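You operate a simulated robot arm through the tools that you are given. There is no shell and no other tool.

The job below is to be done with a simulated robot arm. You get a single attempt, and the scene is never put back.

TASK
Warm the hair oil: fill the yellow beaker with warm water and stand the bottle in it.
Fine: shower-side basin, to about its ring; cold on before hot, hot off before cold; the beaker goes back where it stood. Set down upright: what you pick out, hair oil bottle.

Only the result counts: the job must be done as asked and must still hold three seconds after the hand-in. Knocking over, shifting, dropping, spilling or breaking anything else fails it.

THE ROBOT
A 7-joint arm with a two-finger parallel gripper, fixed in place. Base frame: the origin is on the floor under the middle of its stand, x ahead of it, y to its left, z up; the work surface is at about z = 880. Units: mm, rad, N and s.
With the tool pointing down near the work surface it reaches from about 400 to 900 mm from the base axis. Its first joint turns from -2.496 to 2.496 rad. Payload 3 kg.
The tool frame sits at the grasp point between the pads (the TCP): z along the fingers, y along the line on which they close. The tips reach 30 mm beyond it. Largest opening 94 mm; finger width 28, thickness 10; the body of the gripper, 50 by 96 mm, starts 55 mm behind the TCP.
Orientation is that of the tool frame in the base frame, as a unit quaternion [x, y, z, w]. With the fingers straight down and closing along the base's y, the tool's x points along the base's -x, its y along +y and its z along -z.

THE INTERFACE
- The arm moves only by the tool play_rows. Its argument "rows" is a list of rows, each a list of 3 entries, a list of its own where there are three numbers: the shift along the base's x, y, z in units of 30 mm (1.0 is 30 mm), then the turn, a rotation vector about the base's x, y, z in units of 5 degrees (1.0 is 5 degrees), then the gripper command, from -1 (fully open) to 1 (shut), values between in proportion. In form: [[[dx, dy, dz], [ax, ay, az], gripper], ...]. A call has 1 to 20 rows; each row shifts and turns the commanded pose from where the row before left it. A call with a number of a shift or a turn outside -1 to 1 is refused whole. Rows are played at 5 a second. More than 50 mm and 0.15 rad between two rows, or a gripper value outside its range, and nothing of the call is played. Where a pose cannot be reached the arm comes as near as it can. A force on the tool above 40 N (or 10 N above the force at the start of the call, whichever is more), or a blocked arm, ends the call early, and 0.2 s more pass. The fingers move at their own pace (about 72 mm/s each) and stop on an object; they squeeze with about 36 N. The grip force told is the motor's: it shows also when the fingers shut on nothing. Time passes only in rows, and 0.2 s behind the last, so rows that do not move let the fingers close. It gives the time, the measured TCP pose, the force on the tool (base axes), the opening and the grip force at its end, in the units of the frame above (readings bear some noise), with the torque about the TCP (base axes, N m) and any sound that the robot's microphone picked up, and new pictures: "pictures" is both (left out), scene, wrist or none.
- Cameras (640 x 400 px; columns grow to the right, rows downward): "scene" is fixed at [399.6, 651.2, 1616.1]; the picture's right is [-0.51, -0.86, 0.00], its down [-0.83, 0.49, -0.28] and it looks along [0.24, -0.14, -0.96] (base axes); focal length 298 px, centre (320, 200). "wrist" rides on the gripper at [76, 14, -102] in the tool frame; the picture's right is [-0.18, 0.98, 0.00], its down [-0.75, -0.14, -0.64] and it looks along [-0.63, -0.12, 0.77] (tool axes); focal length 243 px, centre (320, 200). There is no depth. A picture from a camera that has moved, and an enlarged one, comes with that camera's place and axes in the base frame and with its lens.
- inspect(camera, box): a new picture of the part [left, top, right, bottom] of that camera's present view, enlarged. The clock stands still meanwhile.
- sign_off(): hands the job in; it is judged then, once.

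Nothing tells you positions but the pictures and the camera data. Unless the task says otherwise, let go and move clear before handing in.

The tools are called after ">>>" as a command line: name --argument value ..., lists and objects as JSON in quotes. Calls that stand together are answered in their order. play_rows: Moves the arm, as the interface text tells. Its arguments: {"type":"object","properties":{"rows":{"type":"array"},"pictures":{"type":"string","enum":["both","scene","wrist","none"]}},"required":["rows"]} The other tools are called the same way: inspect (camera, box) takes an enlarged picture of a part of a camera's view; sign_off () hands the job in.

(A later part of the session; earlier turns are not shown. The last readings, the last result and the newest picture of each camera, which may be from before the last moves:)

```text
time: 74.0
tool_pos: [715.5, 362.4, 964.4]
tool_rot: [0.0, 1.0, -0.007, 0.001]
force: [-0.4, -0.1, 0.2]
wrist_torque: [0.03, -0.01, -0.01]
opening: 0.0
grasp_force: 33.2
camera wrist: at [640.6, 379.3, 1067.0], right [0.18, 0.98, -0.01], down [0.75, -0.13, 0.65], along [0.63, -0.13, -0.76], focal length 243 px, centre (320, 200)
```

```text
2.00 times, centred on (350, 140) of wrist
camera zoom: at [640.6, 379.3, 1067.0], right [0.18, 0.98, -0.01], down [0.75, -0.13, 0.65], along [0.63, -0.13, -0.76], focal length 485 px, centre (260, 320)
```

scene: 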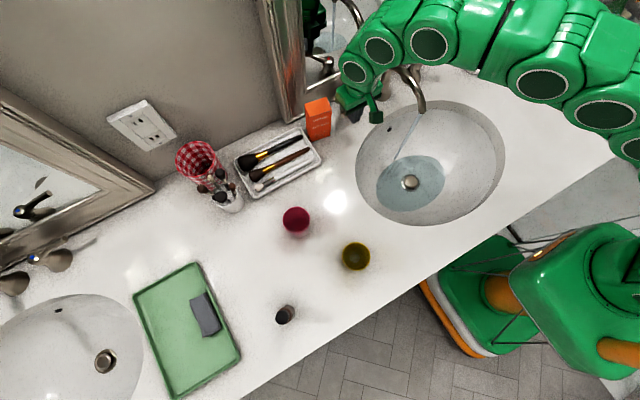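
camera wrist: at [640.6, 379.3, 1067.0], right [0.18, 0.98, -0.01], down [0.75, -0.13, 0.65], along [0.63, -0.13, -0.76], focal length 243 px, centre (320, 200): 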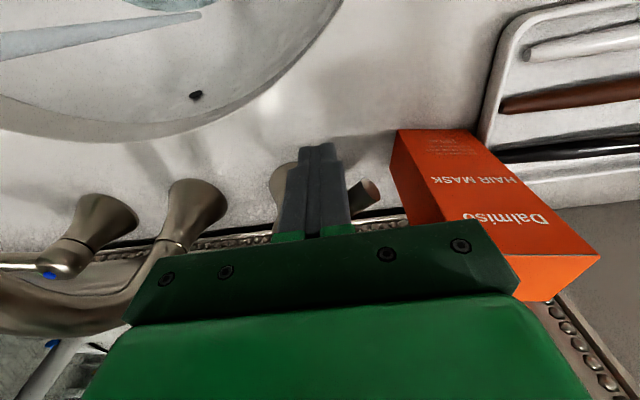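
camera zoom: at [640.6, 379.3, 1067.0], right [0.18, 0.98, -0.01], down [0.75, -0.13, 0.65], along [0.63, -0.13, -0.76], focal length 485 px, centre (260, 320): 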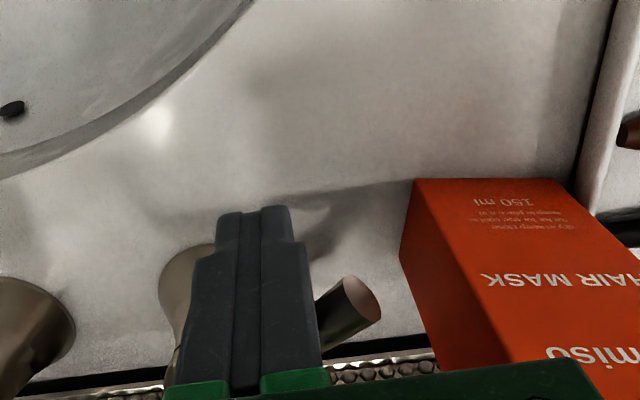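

>>> play_rows --rows '[[[0.3, 0, 0], [0, 0, 0], 1], [[0.3, 0, 0], [0, 0, 0], 1], [[0.3, 0, 0], [0, 0, 0], 1], [[0.2, 0, 0], [0, 0, 0], 1]]'

>>> inspect --camera "wrist" --box '[200, 40, 500, 240]'

>>> inspect --camera "scene" --box '[290, 40, 470, 180]'

```text
time: 75.0
tool_pos: [748.7, 362.6, 964.8]
tool_rot: [0.0, 1.0, -0.007, 0.001]
force: [-1.1, 0.2, -0.6]
wrist_torque: [-0.01, 0.05, 0.02]
opening: 0.0
grasp_force: 32.8
camera wrist: at [673.9, 378.8, 1066.9], right [0.18, 0.98, -0.01], down [0.75, -0.13, 0.65], along [0.63, -0.13, -0.76], focal length 243 px, centre (320, 200)
```

scene: 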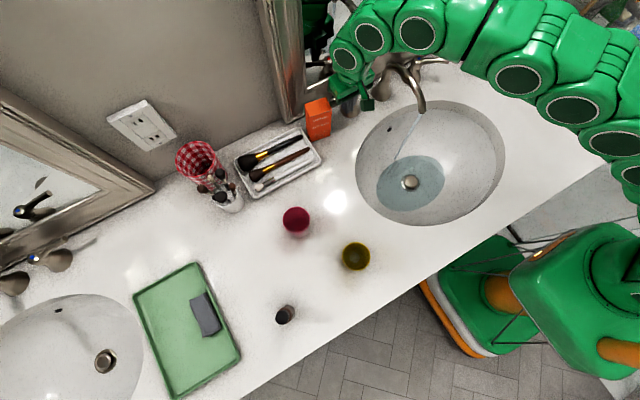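
wrist: 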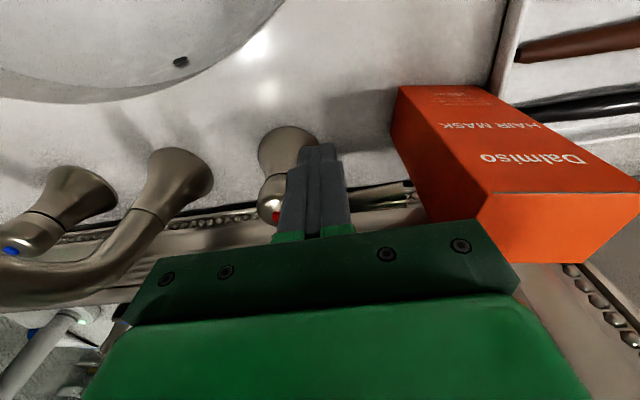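

```text
2.00 times, centred on (350, 140) of wrist
camera zoom: at [673.9, 378.8, 1066.9], right [0.18, 0.98, -0.01], down [0.75, -0.13, 0.65], along [0.63, -0.13, -0.76], focal length 485 px, centre (260, 320)
```

zoom: 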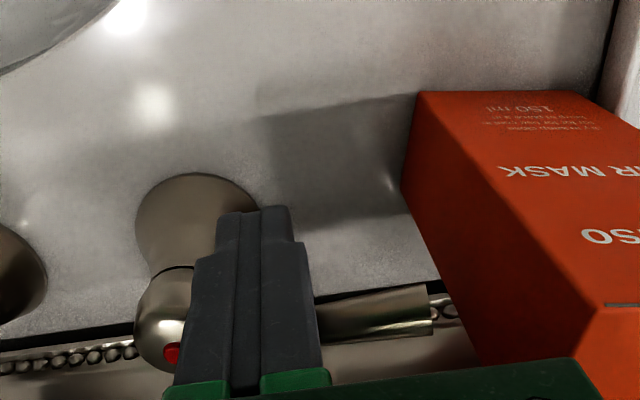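

```text
2.86 times, centred on (380, 110) of scene
camera zoom: at [399.6, 651.2, 1616.1], right [-0.51, -0.86, 0.0], down [-0.83, 0.49, -0.28], along [0.24, -0.14, -0.96], focal length 852 px, centre (149, 457)
```

zoom: 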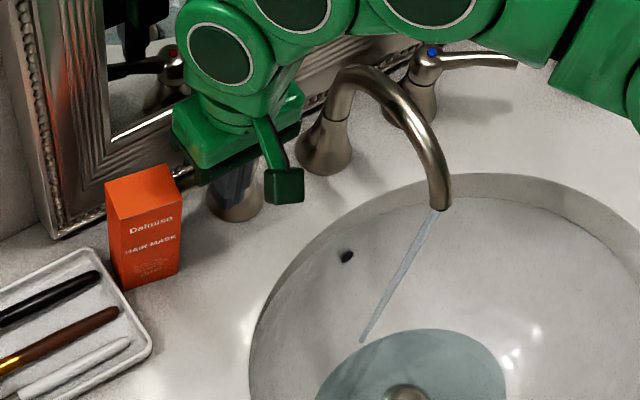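

>>> play_rows --rows '[[[0.15, 0, 0], [0, 0, 0], 1], [[0.15, 0, 0], [0, 0, 0], 1], [[0, 0, 0], [0, 0, 0], 1]]' --pictures "wrist"

>>> inspect --camera "wrist" --box '[200, 40, 500, 240]'

```text
time: 75.6
tool_pos: [755.1, 362.6, 965.2]
tool_rot: [-0.002, 1.0, -0.008, -0.002]
force: [-12.2, -3.1, 1.3]
wrist_torque: [-0.09, 0.13, -0.01]
opening: 0.1
grasp_force: 32.7
stopped in row 2: the force on the tool passed its limit at 52 N (the readings are from after the stop); the commanded pose is now the measured one
camera wrist: at [679.1, 380.0, 1067.6], right [0.18, 0.98, -0.02], down [0.76, -0.13, 0.64], along [0.63, -0.13, -0.77], focal length 243 px, centre (320, 200)
```

wrist: 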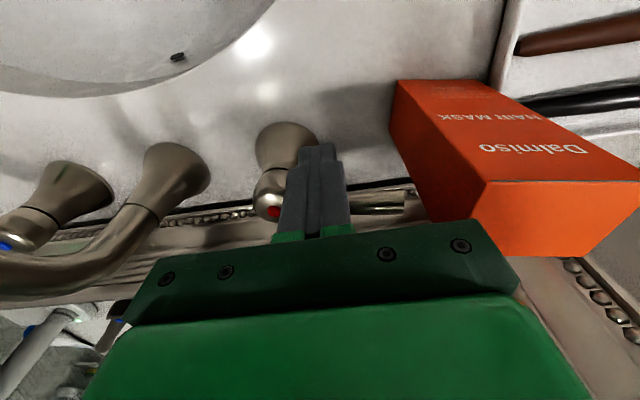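

```text
2.00 times, centred on (350, 140) of wrist
camera zoom: at [679.1, 380.0, 1067.6], right [0.18, 0.98, -0.02], down [0.76, -0.13, 0.64], along [0.63, -0.13, -0.77], focal length 485 px, centre (260, 320)
```

zoom: 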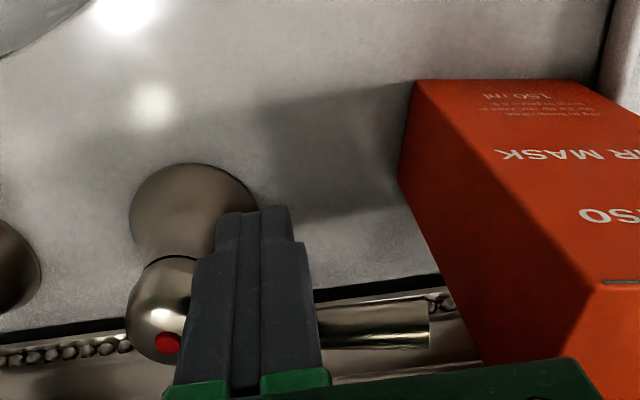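

The hot lever has hit its closed stop. I'll back off, cross over the spout and close the cold lever the same way.

>>> play_rows --rows '[[[-0.3, 0, 0], [0, 0, 0], 1], [[-0.5, 0, 0.1], [0, 0, 0], 1], [[-0.3, 0, 0.7], [0, 0, 0], 1], [[-0.3, -0.1, 1], [0, 0, 0], 1], [[-0.3, -0.3, 1], [0, 0, 0], 1], [[-0.3, -0.7, 0.9], [0, 0, 0], 1], [[0, -1, 0.2], [0, 0, 0], 1], [[0, -1, 0], [0, 0, 0], 1], [[0, -1, 0], [0, 0, 0], 1], [[0, -1, 0], [0, 0, 0], 1], [[0, -1, 0], [0, 0, 0], 1], [[0, -1, 0], [0, 0, 0], 1], [[0, -1, 0], [0, 0, 0], 1], [[0, -0.8, -0.2], [0, 0, 0], 1], [[0, -0.25, -0.7], [0, 0, 0], 1], [[0, 0, 0], [0, 0, 0], 1]]'

>>> inspect --camera "scene" --box '[290, 40, 490, 190]'

>>> inspect --camera "wrist" --box '[160, 40, 460, 240]'

```text
time: 79.0
tool_pos: [694.4, 87.9, 1054.9]
tool_rot: [-0.001, 1.0, -0.008, -0.003]
force: [-0.9, -0.6, -0.3]
wrist_torque: [-0.01, -0.02, 0.0]
opening: 0.0
grasp_force: 33.0
camera wrist: at [619.1, 104.9, 1157.3], right [0.18, 0.98, -0.02], down [0.76, -0.13, 0.64], along [0.63, -0.13, -0.77], focal length 243 px, centre (320, 200)
```

scene: 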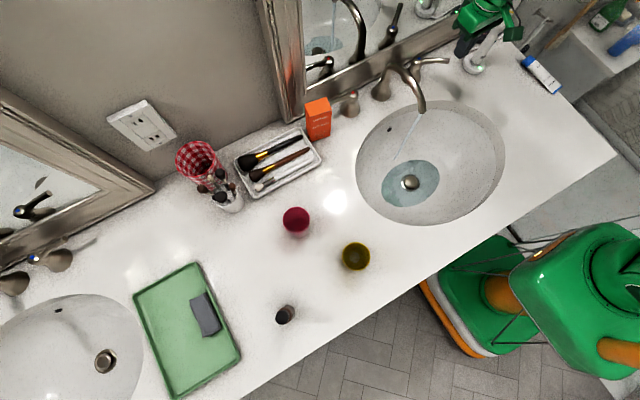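
wrist: 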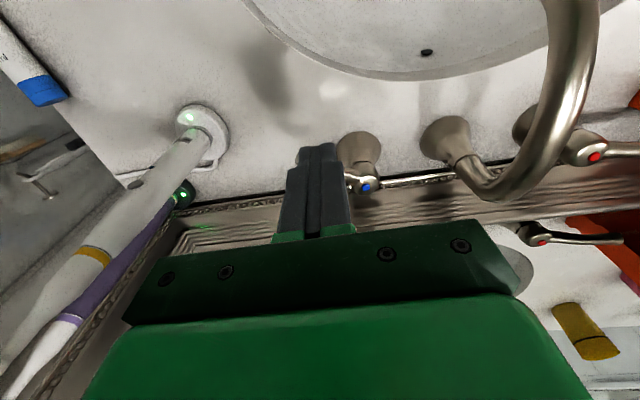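

```text
2.67 times, centred on (390, 115) of scene
camera zoom: at [399.6, 651.2, 1616.1], right [-0.51, -0.86, 0.0], down [-0.83, 0.49, -0.28], along [0.24, -0.14, -0.96], focal length 795 px, centre (133, 427)
```

zoom: 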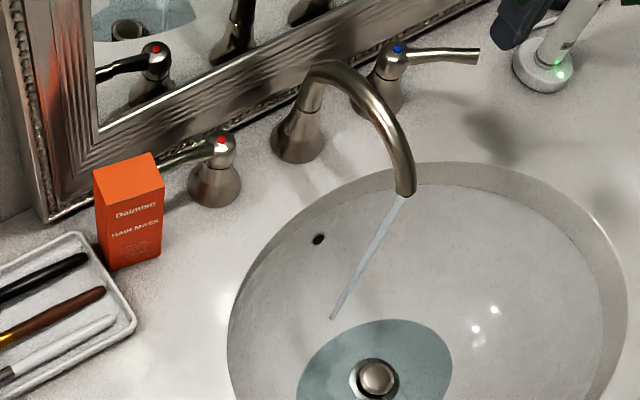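

```text
2.00 times, centred on (310, 140) of wrist
camera zoom: at [619.1, 104.9, 1157.3], right [0.18, 0.98, -0.02], down [0.76, -0.13, 0.64], along [0.63, -0.13, -0.77], focal length 485 px, centre (340, 320)
```

zoom: 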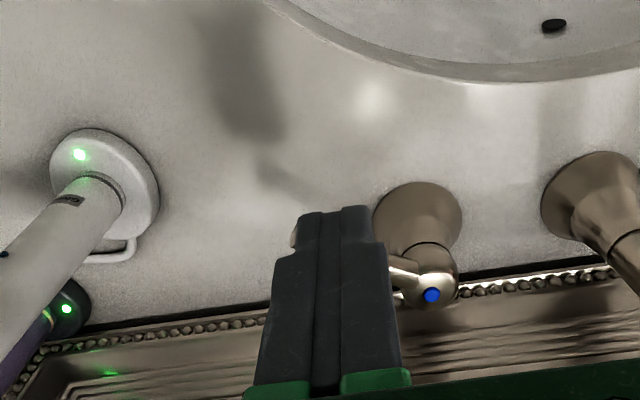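

Hot is closed and the stream is thinner. Next, the cold lever.

>>> play_rows --rows '[[[0, 0, -0.5], [0, 0, 0], 1], [[0, 0, -0.9], [0, 0, 0], 1], [[0, 0, -0.9], [0, 0, 0], 1], [[0, 0, -0.6], [0, 0, 0], 1], [[0, 0, -0.1], [0, 0, 0], 1], [[0.4, 0, 0], [0, 0, 0], 1], [[0.4, 0, 0], [0, 0, 0], 1], [[0.3, 0, 0], [0, 0, 0], 1], [[0.3, 0, 0], [0, 0, 0], 1], [[0.2, 0, 0], [0, 0, 0], 1], [[0.15, 0, 0], [0, 0, 0], 1]]'

>>> inspect --camera "wrist" --box '[160, 40, 460, 240]'

>>> inspect --camera "scene" --box '[340, 30, 520, 180]'

```text
time: 81.4
tool_pos: [745.9, 87.3, 965.3]
tool_rot: [-0.001, 1.0, -0.008, -0.002]
force: [-1.9, -0.5, 1.0]
wrist_torque: [0.0, 0.01, -0.06]
opening: 0.0
grasp_force: 33.0
camera wrist: at [671.9, 105.1, 1067.3], right [0.18, 0.98, -0.02], down [0.76, -0.13, 0.64], along [0.63, -0.13, -0.77], focal length 243 px, centre (320, 200)
```

scene: 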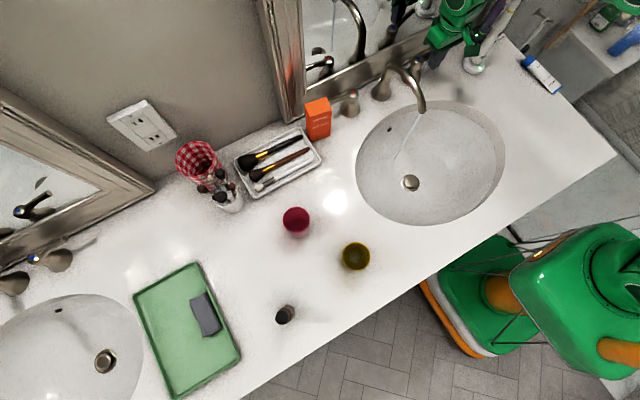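
wrist: 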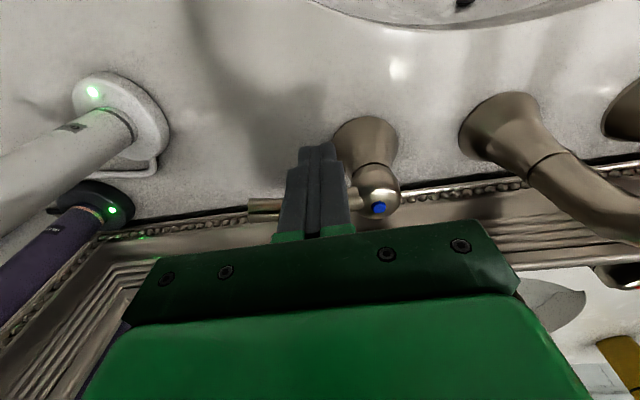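

```text
2.00 times, centred on (310, 140) of wrist
camera zoom: at [671.9, 105.1, 1067.3], right [0.18, 0.98, -0.02], down [0.76, -0.13, 0.64], along [0.63, -0.13, -0.77], focal length 485 px, centre (340, 320)
```

zoom: 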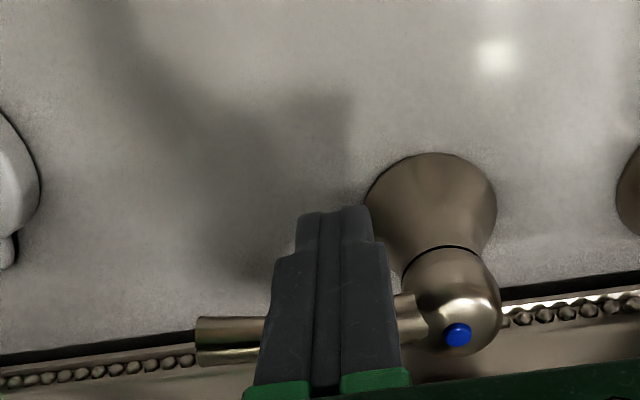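

```text
2.67 times, centred on (430, 105) of scene
camera zoom: at [399.6, 651.2, 1616.1], right [-0.51, -0.86, 0.0], down [-0.83, 0.49, -0.28], along [0.24, -0.14, -0.96], focal length 795 px, centre (27, 453)
```

zoom: 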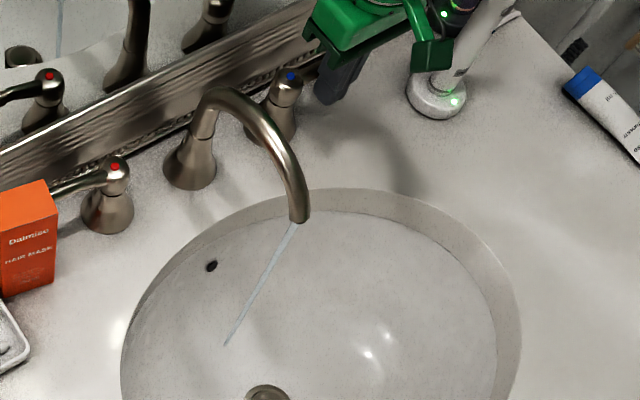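

>>> play_rows --rows '[[[0.12, 0, 0], [0, 0, 0], 1], [[0.12, 0, 0], [0, 0, 0], 1], [[0.1, 0, 0], [0, 0, 0], 1], [[0.08, 0, 0], [0, 0, 0], 1]]'

>>> inspect --camera "wrist" --box '[160, 40, 460, 240]'

>>> inspect --camera "scene" --box '[340, 30, 520, 180]'

```text
time: 82.2
tool_pos: [753.8, 88.7, 964.6]
tool_rot: [-0.002, 1.0, -0.008, -0.005]
force: [-8.0, -0.1, 2.8]
wrist_torque: [0.04, 0.11, -0.03]
opening: 0.0
grasp_force: 32.7
stopped in row 4: the force on the tool passed its limit at 50 N (the readings are from after the stop); the commanded pose is now the measured one
camera wrist: at [679.9, 105.4, 1067.6], right [0.18, 0.98, -0.02], down [0.76, -0.13, 0.64], along [0.62, -0.13, -0.77], focal length 243 px, centre (320, 200)
```

scene: 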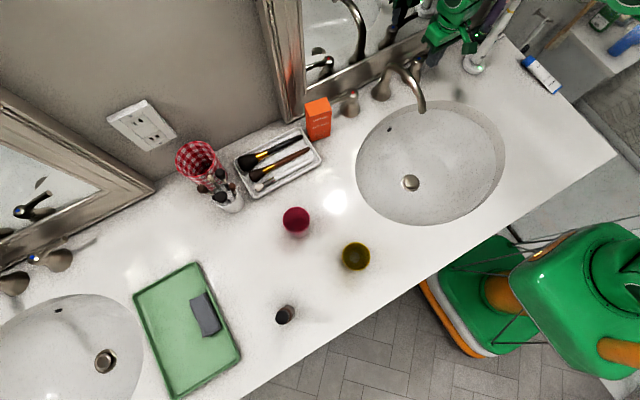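
wrist: 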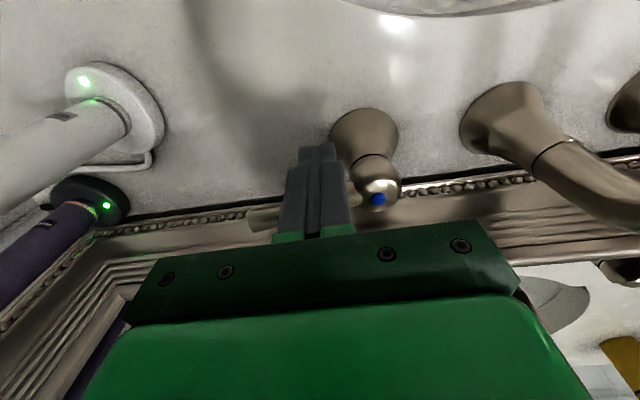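

```text
2.00 times, centred on (310, 140) of wrist
camera zoom: at [679.9, 105.4, 1067.6], right [0.18, 0.98, -0.02], down [0.76, -0.13, 0.64], along [0.62, -0.13, -0.77], focal length 485 px, centre (340, 320)
```

zoom: 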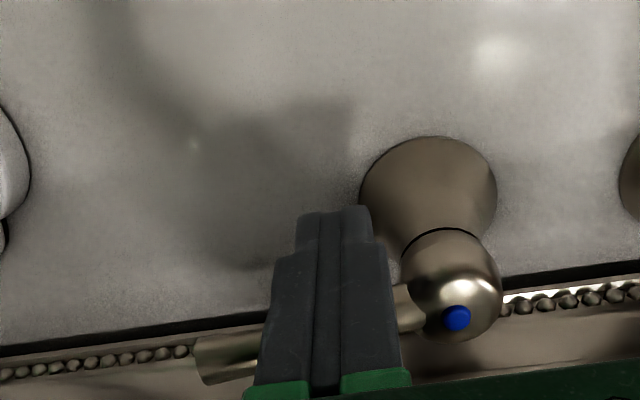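

```text
2.67 times, centred on (430, 105) of scene
camera zoom: at [399.6, 651.2, 1616.1], right [-0.51, -0.86, 0.0], down [-0.83, 0.49, -0.28], along [0.24, -0.14, -0.96], focal length 795 px, centre (27, 453)
```

zoom: 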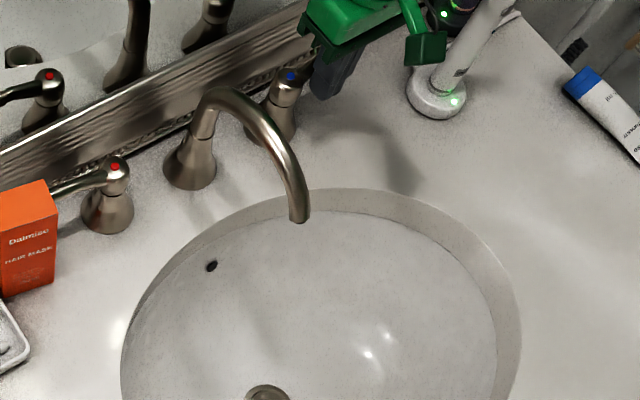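

The water is off and the basin has drained, and both levers are back at their closed stops. I'll back away and head for the hair oil bottle near (388, 741), turning the wrist to face radially.

>>> play_rows --rows '[[[-0.3, 0, 0], [0, 0, 0], 1], [[-0.6, 0, 0.1], [0, 0, 0], 1], [[-0.5, 0, 0.7], [0, 0, 0], 1], [[-0.5, 0, 1], [0, 0, 0], 1], [[-0.3, 0.3, 1], [0, 0, 0], 1], [[-0.3, 0.7, 1], [0, 0, 0.3], 1], [[-0.4, 0.9, 0.2], [0, 0, 0.6], 1], [[-0.4, 0.9, 0], [0, 0, 0.6], 1], [[-0.4, 0.9, 0], [0, 0, 0.6], 1], [[-0.4, 0.9, 0], [0, 0, 0.6], 1], [[-0.4, 0.9, 0], [0, 0, 0.6], 1], [[-0.4, 0.9, 0], [0, 0, 0.6], 1], [[-0.4, 0.9, 0], [0, 0, 0.6], 1], [[-0.4, 0.9, 0], [0, 0, 0.6], 1], [[-0.4, 0.9, 0], [0, 0, 0.6], 1], [[-0.4, 0.9, 0], [0, 0, 0.6], 1], [[-0.4, 0.9, 0], [0, 0, 0.6], 1], [[-0.3, 0.9, 0], [0, 0, 0.6], 1], [[-0.2, 0.9, 0], [0, 0, 0.6], 0], [[-0.1, 0.9, 0], [0, 0, 0.6], -1]]' --pictures "scene"

```text
time: 86.4
tool_pos: [530.2, 497.3, 1084.4]
tool_rot: [-0.372, 0.928, -0.009, -0.002]
force: [0.2, 0.0, 1.1]
wrist_torque: [-0.05, 0.02, 0.01]
opening: 80.0
grasp_force: 0.0
```

scene: 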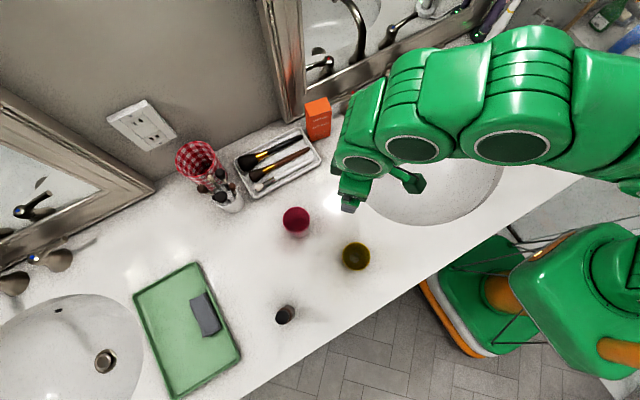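

>>> play_rows --rows '[[[-0.5, 0.6, 0], [0, 0, 0.2], -1], [[-0.6, 0.85, 0], [0, 0, 0.2], -1], [[-0.6, 0.85, 0], [0, 0, 0.2], -1], [[-0.6, 0.85, 0], [0, 0, 0.2], -1], [[-0.6, 0.85, 0], [0, 0, 0.2], -1], [[-0.6, 0.8, 0], [0, 0, 0.2], -1], [[-0.6, 0.7, 0], [0, 0, 0.2], -1], [[-0.3, 0.3, 0], [0, 0, 0.2], -1], [[0, 0, 0], [0, 0, 0], -1]]'

>>> inspect --camera "scene" --box '[240, 260, 340, 360]'

>>> inspect --camera "wrist" --box '[200, 0, 440, 200]'

```text
time: 88.4
tool_pos: [397.5, 670.6, 1085.5]
tool_rot: [-0.435, 0.901, -0.009, -0.001]
force: [0.2, 0.0, 0.7]
wrist_torque: [0.01, -0.02, 0.05]
opening: 94.0
grasp_force: 0.1
camera wrist: at [339.8, 622.5, 1187.3], right [-0.66, 0.75, -0.02], down [0.57, 0.51, 0.64], along [0.49, 0.41, -0.77], focal length 243 px, centre (320, 200)
```

scene: 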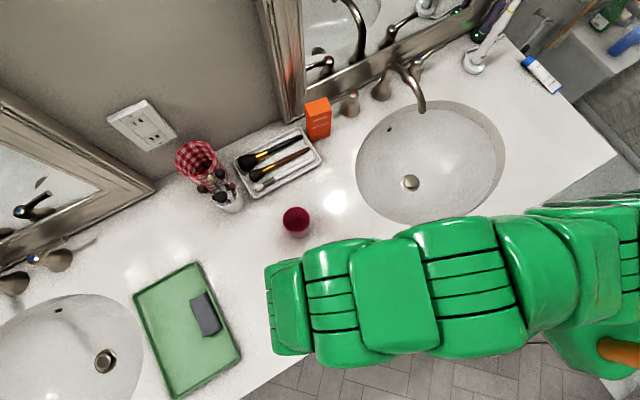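
wrist: 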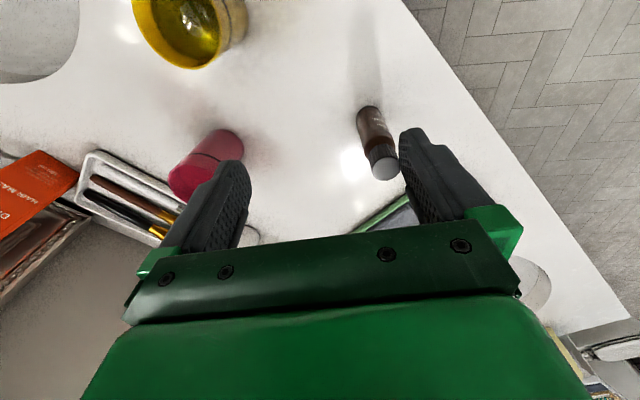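

```text
4.00 times, centred on (290, 310) of scene
camera zoom: at [399.6, 651.2, 1616.1], right [-0.51, -0.86, 0.0], down [-0.83, 0.49, -0.28], along [0.24, -0.14, -0.96], focal length 1193 px, centre (440, -240)
```

zoom: 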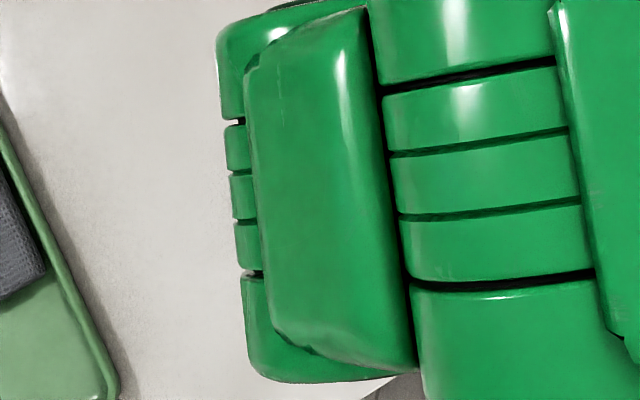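

```text
2.00 times, centred on (320, 100) of wrist
camera zoom: at [339.8, 622.5, 1187.3], right [-0.66, 0.75, -0.02], down [0.57, 0.51, 0.64], along [0.49, 0.41, -0.77], focal length 485 px, centre (320, 400)
```

zoom: 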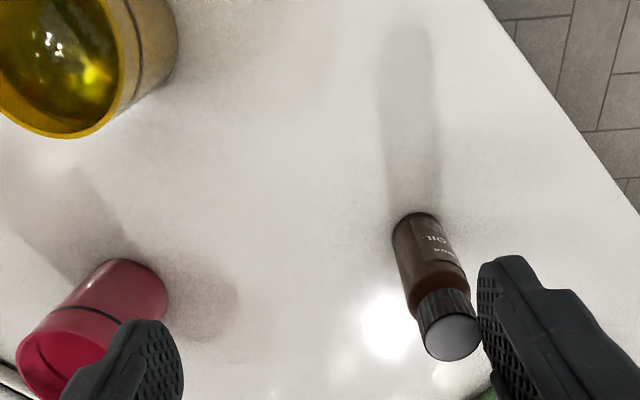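

>>> play_rows --rows '[[[-0.1, 0.5, -0.2], [0, 0, 0], -1], [[-0.15, 0.7, -0.3], [0, 0, 0], -1], [[-0.1, 0.6, -0.3], [0, 0, 0], -1], [[0, 0, 0], [0, 0, 0], -1]]' --pictures "wrist"

>>> inspect --camera "wrist" --box '[220, 0, 420, 200]'

```text
time: 89.4
tool_pos: [388.3, 724.7, 1061.0]
tool_rot: [-0.436, 0.9, -0.01, -0.002]
force: [-0.7, 0.4, -0.6]
wrist_torque: [-0.03, 0.02, 0.01]
opening: 94.0
grasp_force: 0.1
camera wrist: at [329.6, 676.8, 1162.9], right [-0.66, 0.75, -0.02], down [0.57, 0.51, 0.64], along [0.49, 0.41, -0.77], focal length 243 px, centre (320, 200)
```

wrist: 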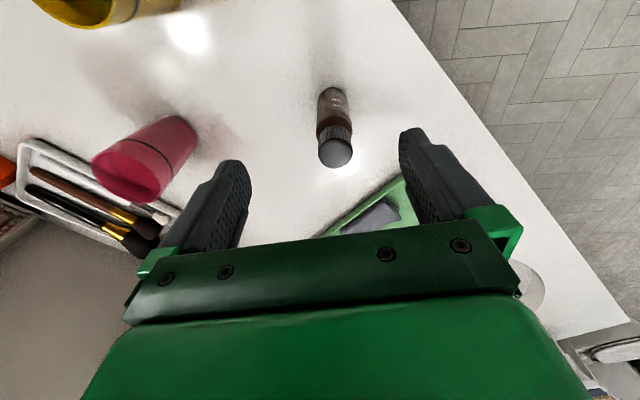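

```text
2.00 times, centred on (320, 100) of wrist
camera zoom: at [329.6, 676.8, 1162.9], right [-0.66, 0.75, -0.02], down [0.57, 0.51, 0.64], along [0.49, 0.41, -0.77], focal length 485 px, centre (320, 400)
```

zoom: 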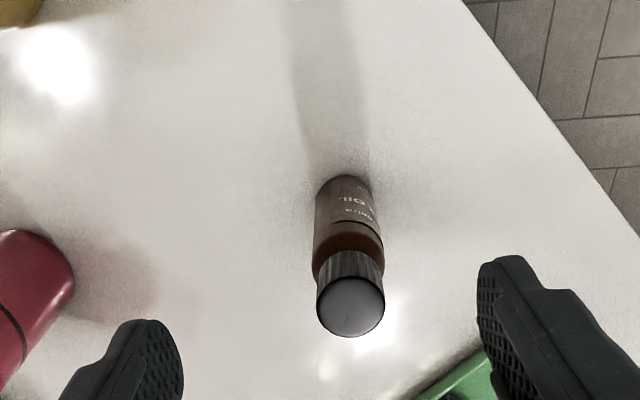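

The cap top is at about (390, 741, 1003) and the cap is roughly 30 mm tall. I'll take out the small tool tilt, centre over it, and go down so the fingertips cover most of the cap.

>>> play_rows --rows '[[[0.03, 0.25, 0], [0.11, 0.03, 0], -1], [[0.03, 0.29, 0], [0.11, 0.03, 0], -1], [[0, 0, -0.5], [0, 0, 0], -1], [[0, 0, -0.6], [0, 0, 0], -1], [[0, 0, -0.45], [0, 0, 0], -1], [[0, 0, -0.2], [0, 0, 0], -1], [[0, 0, 0], [0, 0, 0], -1]]'

>>> inspect --camera "wrist" --box '[200, 60, 440, 240]'

```text
time: 91.0
tool_pos: [388.8, 741.3, 1007.2]
tool_rot: [-0.435, 0.9, 0.0, 0.001]
force: [0.3, 0.2, -0.5]
wrist_torque: [-0.04, 0.0, -0.02]
opening: 93.8
grasp_force: 0.1
camera wrist: at [331.2, 690.7, 1109.6], right [-0.66, 0.75, 0.0], down [0.58, 0.5, 0.64], along [0.49, 0.42, -0.77], focal length 243 px, centre (320, 200)
```

scene: 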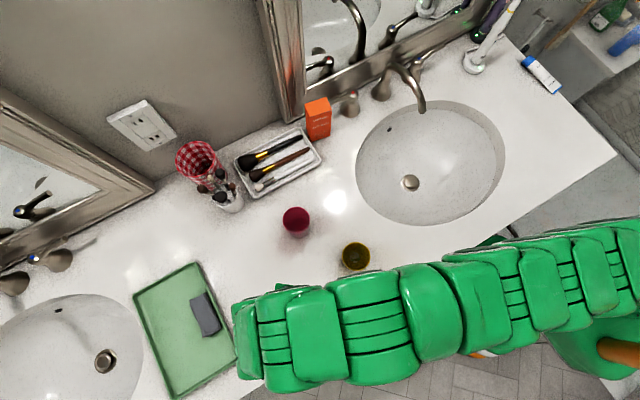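
wrist: 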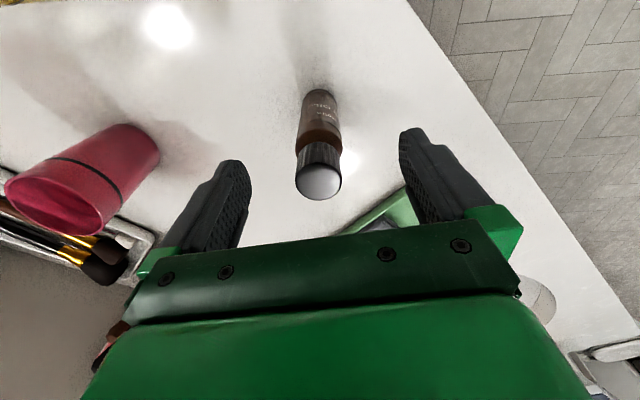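

```text
2.22 times, centred on (320, 150) of wrist
camera zoom: at [331.2, 690.7, 1109.6], right [-0.66, 0.75, 0.0], down [0.58, 0.5, 0.64], along [0.49, 0.42, -0.77], focal length 539 px, centre (320, 311)
```

zoom: 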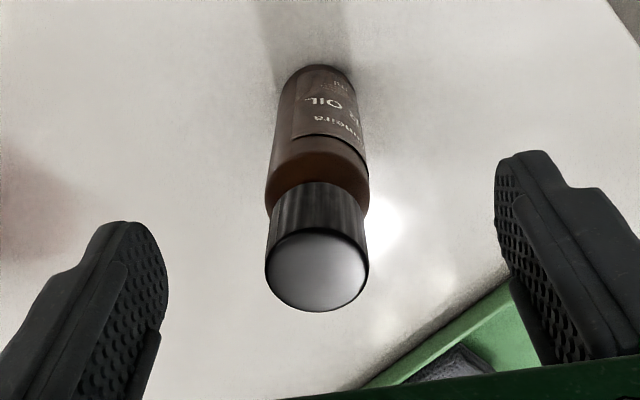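

>>> play_rows --rows '[[[0.047, -0.037, 0.02], [0, 0, 0], -1], [[0, 0, 0], [0, 0, 0], -0.2], [[0, 0, 0], [0, 0, 0], 0.2], [[0, 0, 0], [0, 0, 0], 0.5], [[0, 0, 0], [0, 0, 0], 1], [[0, 0, 0], [0, 0, 0], 1], [[0, 0, 0], [0, 0, 0], 1]]' --pictures "wrist"

>>> inspect --camera "wrist" --box '[200, 60, 440, 240]'

```text
time: 92.6
tool_pos: [390.0, 741.1, 1007.9]
tool_rot: [-0.435, 0.9, 0.001, 0.0]
force: [0.4, -0.2, 0.0]
wrist_torque: [0.06, 0.03, 0.01]
opening: 24.2
grasp_force: 35.5
camera wrist: at [332.4, 689.7, 1110.4], right [-0.66, 0.75, 0.0], down [0.58, 0.5, 0.64], along [0.49, 0.42, -0.77], focal length 243 px, centre (320, 200)
```

wrist: 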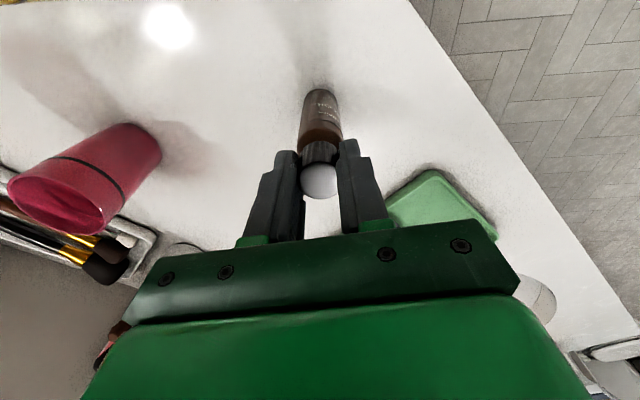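

```text
2.22 times, centred on (320, 150) of wrist
camera zoom: at [332.4, 689.7, 1110.4], right [-0.66, 0.75, 0.0], down [0.58, 0.5, 0.64], along [0.49, 0.42, -0.77], focal length 539 px, centre (320, 311)
```

zoom: 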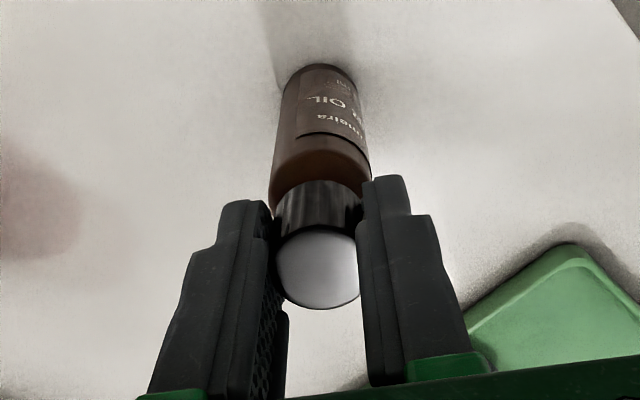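

The cap is gripped at 24 mm. I'll lift slightly and check for slip before travelling.

>>> play_rows --rows '[[[0, 0, 0.1], [0, 0, 0], 1], [[0, 0, 0.2], [0, 0, 0], 1], [[0, 0, 0.3], [0, 0, 0], 1], [[0, 0, 0.2], [0, 0, 0], 1], [[0, 0, 0], [0, 0, 0], 1]]' --pictures "wrist"

>>> inspect --camera "wrist" --box '[200, 60, 440, 240]'

```text
time: 93.8
tool_pos: [390.4, 740.2, 1033.7]
tool_rot: [-0.435, 0.9, 0.001, 0.001]
force: [0.2, -0.9, -1.4]
wrist_torque: [-0.02, -0.02, 0.0]
opening: 24.6
grasp_force: 35.6
camera wrist: at [332.8, 689.8, 1134.9], right [-0.66, 0.75, 0.0], down [0.58, 0.5, 0.64], along [0.49, 0.42, -0.77], focal length 243 px, centre (320, 200)
```

wrist: 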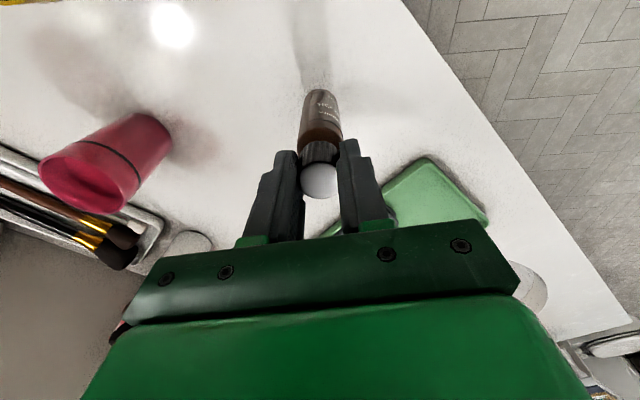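

```text
2.22 times, centred on (320, 150) of wrist
camera zoom: at [332.8, 689.8, 1134.9], right [-0.66, 0.75, 0.0], down [0.58, 0.5, 0.64], along [0.49, 0.42, -0.77], focal length 539 px, centre (320, 311)
```

zoom: 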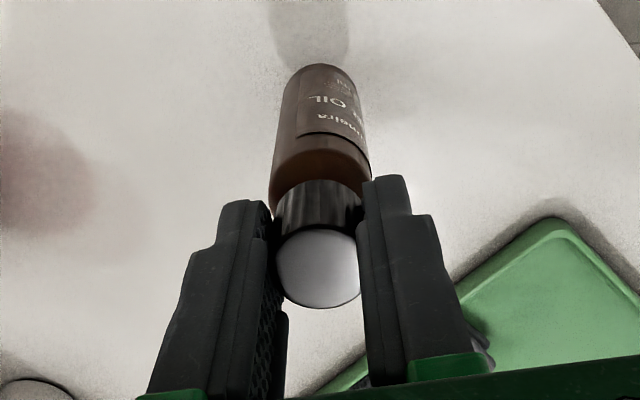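

No slip. I'll lift and move towards the beaker in small gentle moves, stopping short of it to line up.

>>> play_rows --rows '[[[0, -0.15, 0.3], [0, 0, 0], 1], [[0, -0.3, 0.5], [0, 0, 0], 1], [[0.05, -0.3, 0.6], [0, 0, 0], 1], [[0.1, -0.3, 0.6], [0, 0, 0], 1], [[0.1, -0.3, 0.6], [0, 0, 0], 1], [[0.1, -0.3, 0.5], [0, 0, 0], 1], [[0.1, -0.4, 0.2], [0, 0, 0], 1], [[0.1, -0.5, 0], [0, 0, 0], 1], [[0.1, -0.5, 0], [0, 0, 0], 1], [[0.05, -0.4, 0], [0, 0, 0], 1], [[0, -0.3, 0], [0, 0, 0], 1], [[0, 0, 0], [0, 0, 0], 1]]'

>>> inspect --camera "wrist" --box '[140, 0, 460, 200]'

>>> inspect --camera "scene" --box '[260, 180, 440, 340]'

```text
time: 96.4
tool_pos: [410.5, 627.9, 1131.9]
tool_rot: [-0.436, 0.9, 0.0, 0.0]
force: [-0.7, -0.4, -1.0]
wrist_torque: [-0.02, 0.0, 0.01]
opening: 24.9
grasp_force: 36.3
camera wrist: at [353.8, 577.4, 1233.8], right [-0.66, 0.75, 0.0], down [0.58, 0.5, 0.64], along [0.49, 0.42, -0.77], focal length 243 px, centre (320, 200)
```

scene: 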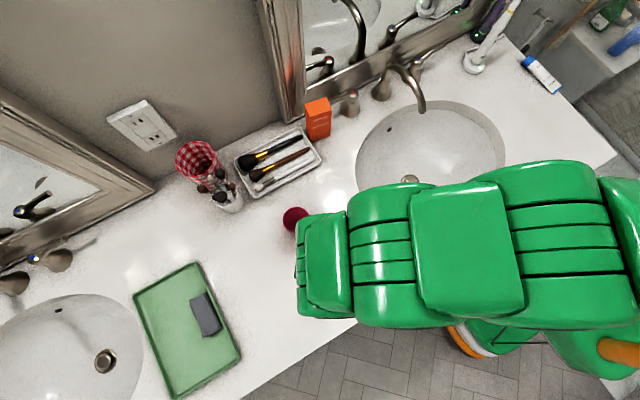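
wrist: 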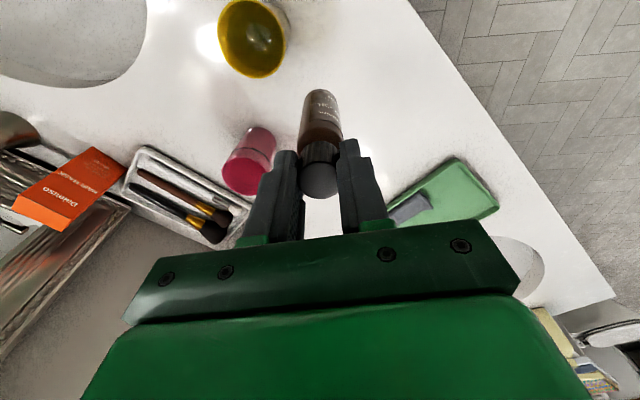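

```text
2.00 times, centred on (300, 100) of wrist
camera zoom: at [353.8, 577.4, 1233.8], right [-0.66, 0.75, 0.0], down [0.58, 0.5, 0.64], along [0.49, 0.42, -0.77], focal length 485 px, centre (360, 400)
```

zoom: 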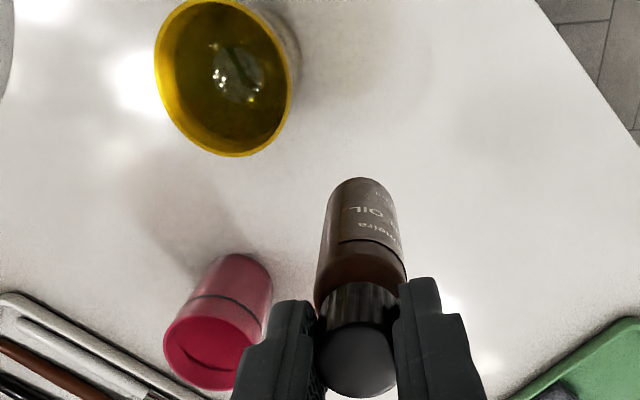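

```text
2.50 times, centred on (350, 260) of scene
camera zoom: at [399.6, 651.2, 1616.1], right [-0.51, -0.86, 0.0], down [-0.83, 0.49, -0.28], along [0.24, -0.14, -0.96], focal length 746 px, centre (245, 50)
```

zoom: 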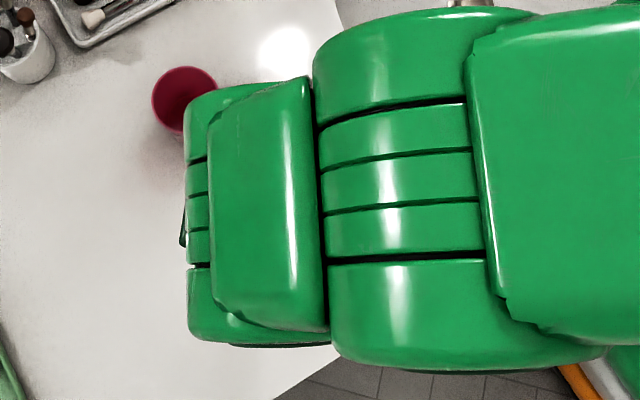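

The bottle is held firmly. Next I'll move it over the beaker's centre at about (415, 551), still 30 mm above the rim, and check alignment with the wrist camera.

>>> play_rows --rows '[[[0, -0.2, 0], [0, 0, 0], 1], [[0.05, -0.4, 0], [0, 0, 0], 1], [[0.05, -0.5, 0], [0, 0, 0], 1], [[0.05, -0.5, 0], [0, 0, 0], 1], [[0, -0.5, 0], [0, 0, 0], 1], [[0, -0.3, 0], [0, 0, 0], 1], [[0, -0.15, 0], [0, 0, 0], 1], [[0, 0, 0], [0, 0, 0], 1]]'

>>> inspect --camera "wrist" --box '[220, 0, 420, 200]'

>>> inspect --camera "scene" --box '[300, 180, 440, 320]'

```text
time: 98.2
tool_pos: [416.3, 550.6, 1132.4]
tool_rot: [-0.436, 0.9, 0.001, 0.001]
force: [-1.1, 1.0, -0.8]
wrist_torque: [0.01, 0.0, -0.02]
opening: 24.8
grasp_force: 35.9
camera wrist: at [358.3, 500.8, 1233.7], right [-0.66, 0.75, 0.0], down [0.58, 0.5, 0.64], along [0.49, 0.42, -0.77], focal length 243 px, centre (320, 200)
```

scene: 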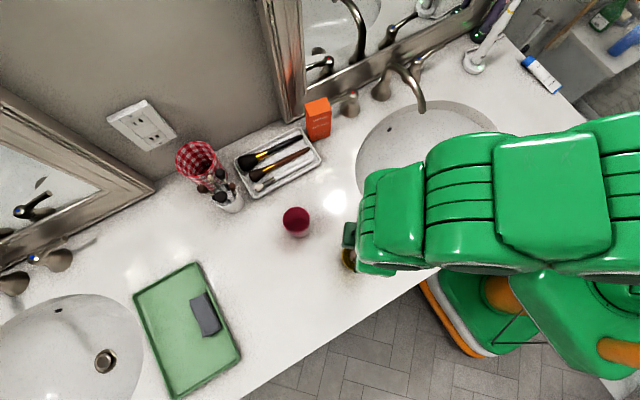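
wrist: 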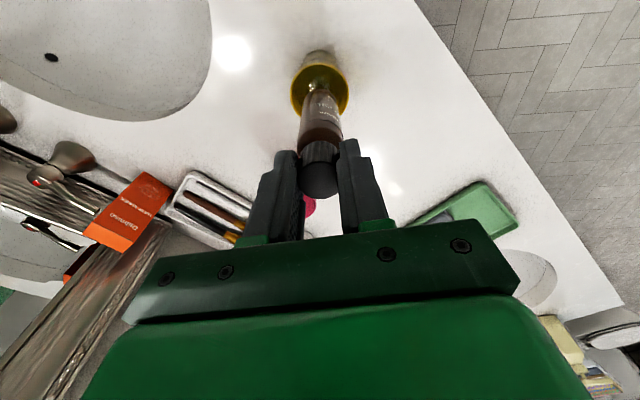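

```text
2.00 times, centred on (320, 100) of wrist
camera zoom: at [358.3, 500.8, 1233.7], right [-0.66, 0.75, 0.0], down [0.58, 0.5, 0.64], along [0.49, 0.42, -0.77], focal length 485 px, centre (320, 400)
```

zoom: 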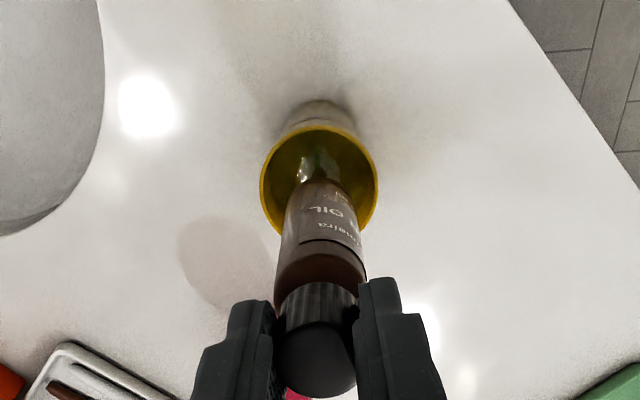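

```text
2.86 times, centred on (370, 250) of scene
camera zoom: at [399.6, 651.2, 1616.1], right [-0.51, -0.86, 0.0], down [-0.83, 0.49, -0.28], along [0.24, -0.14, -0.96], focal length 852 px, centre (177, 57)
```

zoom: 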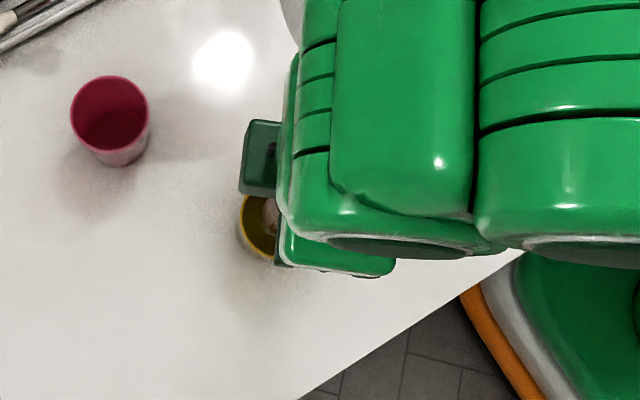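

Alignment is within about 2 mm. I'll lower the base just inside the rim, above the water, and check.

>>> play_rows --rows '[[[-0.02, -0.03, -0.3], [0, 0, 0], 1], [[0, 0, -0.4], [0, 0, 0], 1], [[0, 0, -0.4], [0, 0, 0], 1], [[0, 0, -0.3], [0, 0, 0], 1], [[0, 0, 0], [0, 0, 0], 1]]' --pictures "none"

>>> inspect --camera "wrist" --box '[220, 0, 420, 200]'

>>> inspect --camera "scene" --box '[300, 200, 420, 310]'

```text
time: 99.4
tool_pos: [415.7, 550.3, 1089.5]
tool_rot: [-0.435, 0.9, 0.002, 0.002]
force: [0.1, 0.1, -0.6]
wrist_torque: [0.01, 0.02, 0.01]
opening: 25.1
grasp_force: 36.0
```

```text
2.00 times, centred on (320, 100) of wrist
camera zoom: at [357.9, 500.0, 1191.4], right [-0.66, 0.75, 0.0], down [0.58, 0.5, 0.64], along [0.49, 0.42, -0.77], focal length 485 px, centre (320, 400)
```

zoom: 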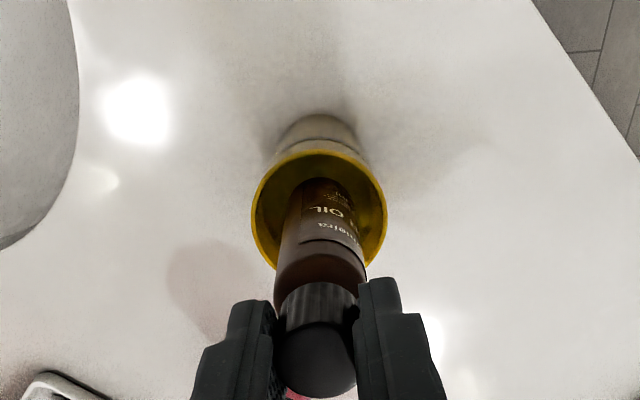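

```text
3.64 times, centred on (360, 255) of scene
camera zoom: at [399.6, 651.2, 1616.1], right [-0.51, -0.86, 0.0], down [-0.83, 0.49, -0.28], along [0.24, -0.14, -0.96], focal length 1084 px, centre (174, 0)
```

zoom: 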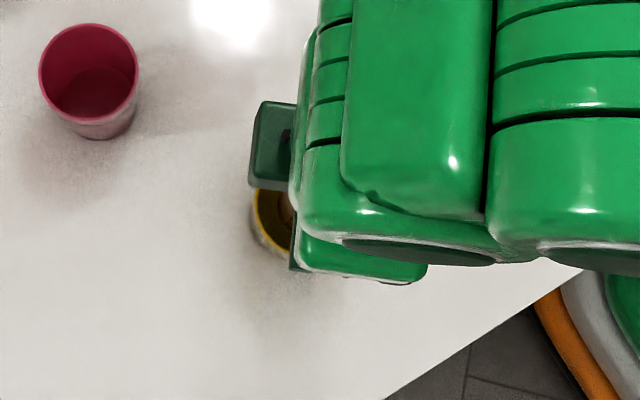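

>>> play_rows --rows '[[[0.02, 0, -0.3], [0, 0, 0], 1], [[0, 0, -0.35], [0, 0, 0], 1], [[0, 0, -0.35], [0, 0, 0], 1], [[0, 0, 0], [0, 0, 0], 1]]' --pictures "none"

>>> inspect --camera "wrist" --box '[260, 40, 380, 160]'

>>> inspect --camera "scene" --box '[335, 240, 375, 280]'

```text
time: 100.4
tool_pos: [415.1, 550.9, 1058.0]
tool_rot: [-0.435, 0.9, 0.0, 0.001]
force: [0.7, -0.1, -0.5]
wrist_torque: [-0.04, -0.03, -0.04]
opening: 24.8
grasp_force: 36.2
```

```text
3.33 times, centred on (320, 100) of wrist
camera zoom: at [358.0, 499.6, 1161.4], right [-0.66, 0.75, 0.0], down [0.58, 0.5, 0.64], along [0.49, 0.42, -0.77], focal length 809 px, centre (320, 533)
```

zoom: 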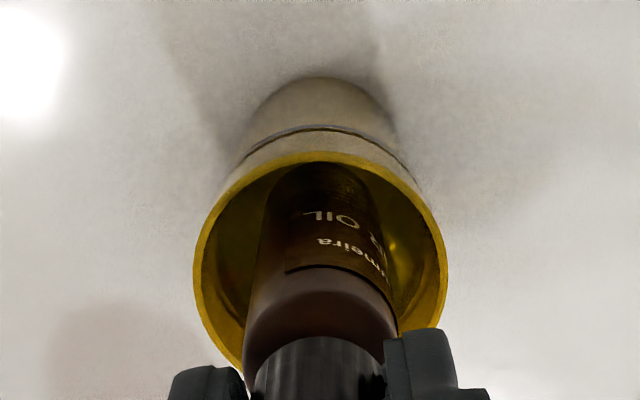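

```text
10.00 times, centred on (355, 260) of scene
camera zoom: at [399.6, 651.2, 1616.1], right [-0.51, -0.86, 0.0], down [-0.83, 0.49, -0.28], along [0.24, -0.14, -0.96], focal length 2982 px, centre (-30, -400)
```

zoom: 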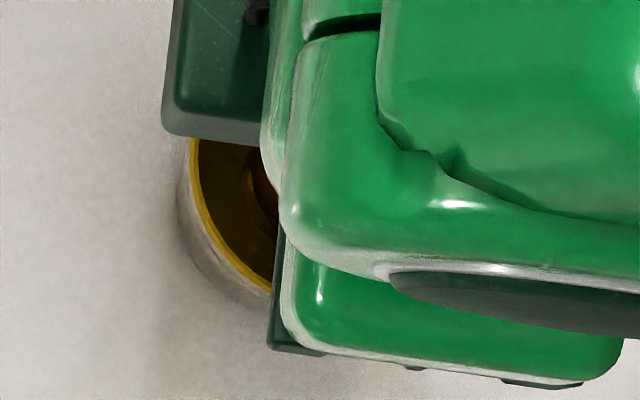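

>>> inspect --camera "wrist" --box '[292, 70, 352, 120]'

>>> inspect --camera "scene" --box '[344, 250, 360, 266]'

```text
8.00 times, centred on (322, 95) of wrist
camera zoom: at [358.0, 499.6, 1161.4], right [-0.66, 0.75, 0.0], down [0.58, 0.5, 0.64], along [0.49, 0.42, -0.77], focal length 1941 px, centre (304, 1040)
```

zoom: 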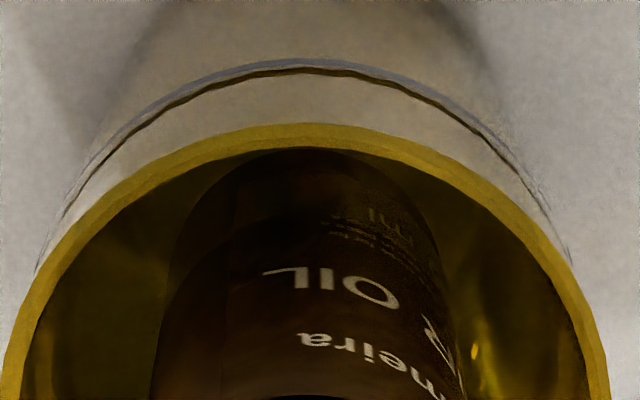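

```text
16.00 times, centred on (352, 258) of scene
camera zoom: at [399.6, 651.2, 1616.1], right [-0.51, -0.86, 0.0], down [-0.83, 0.49, -0.28], along [0.24, -0.14, -0.96], focal length 4771 px, centre (-192, -728)
```

zoom: 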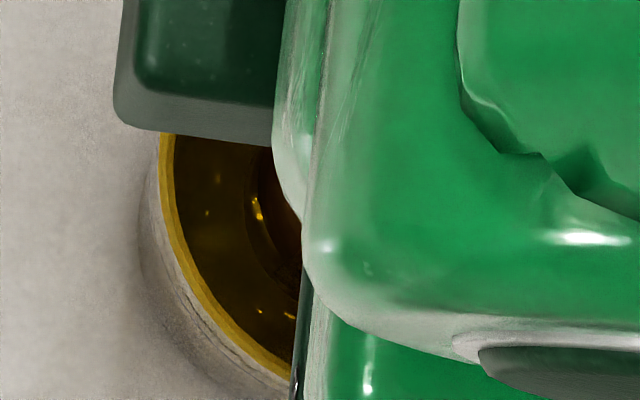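

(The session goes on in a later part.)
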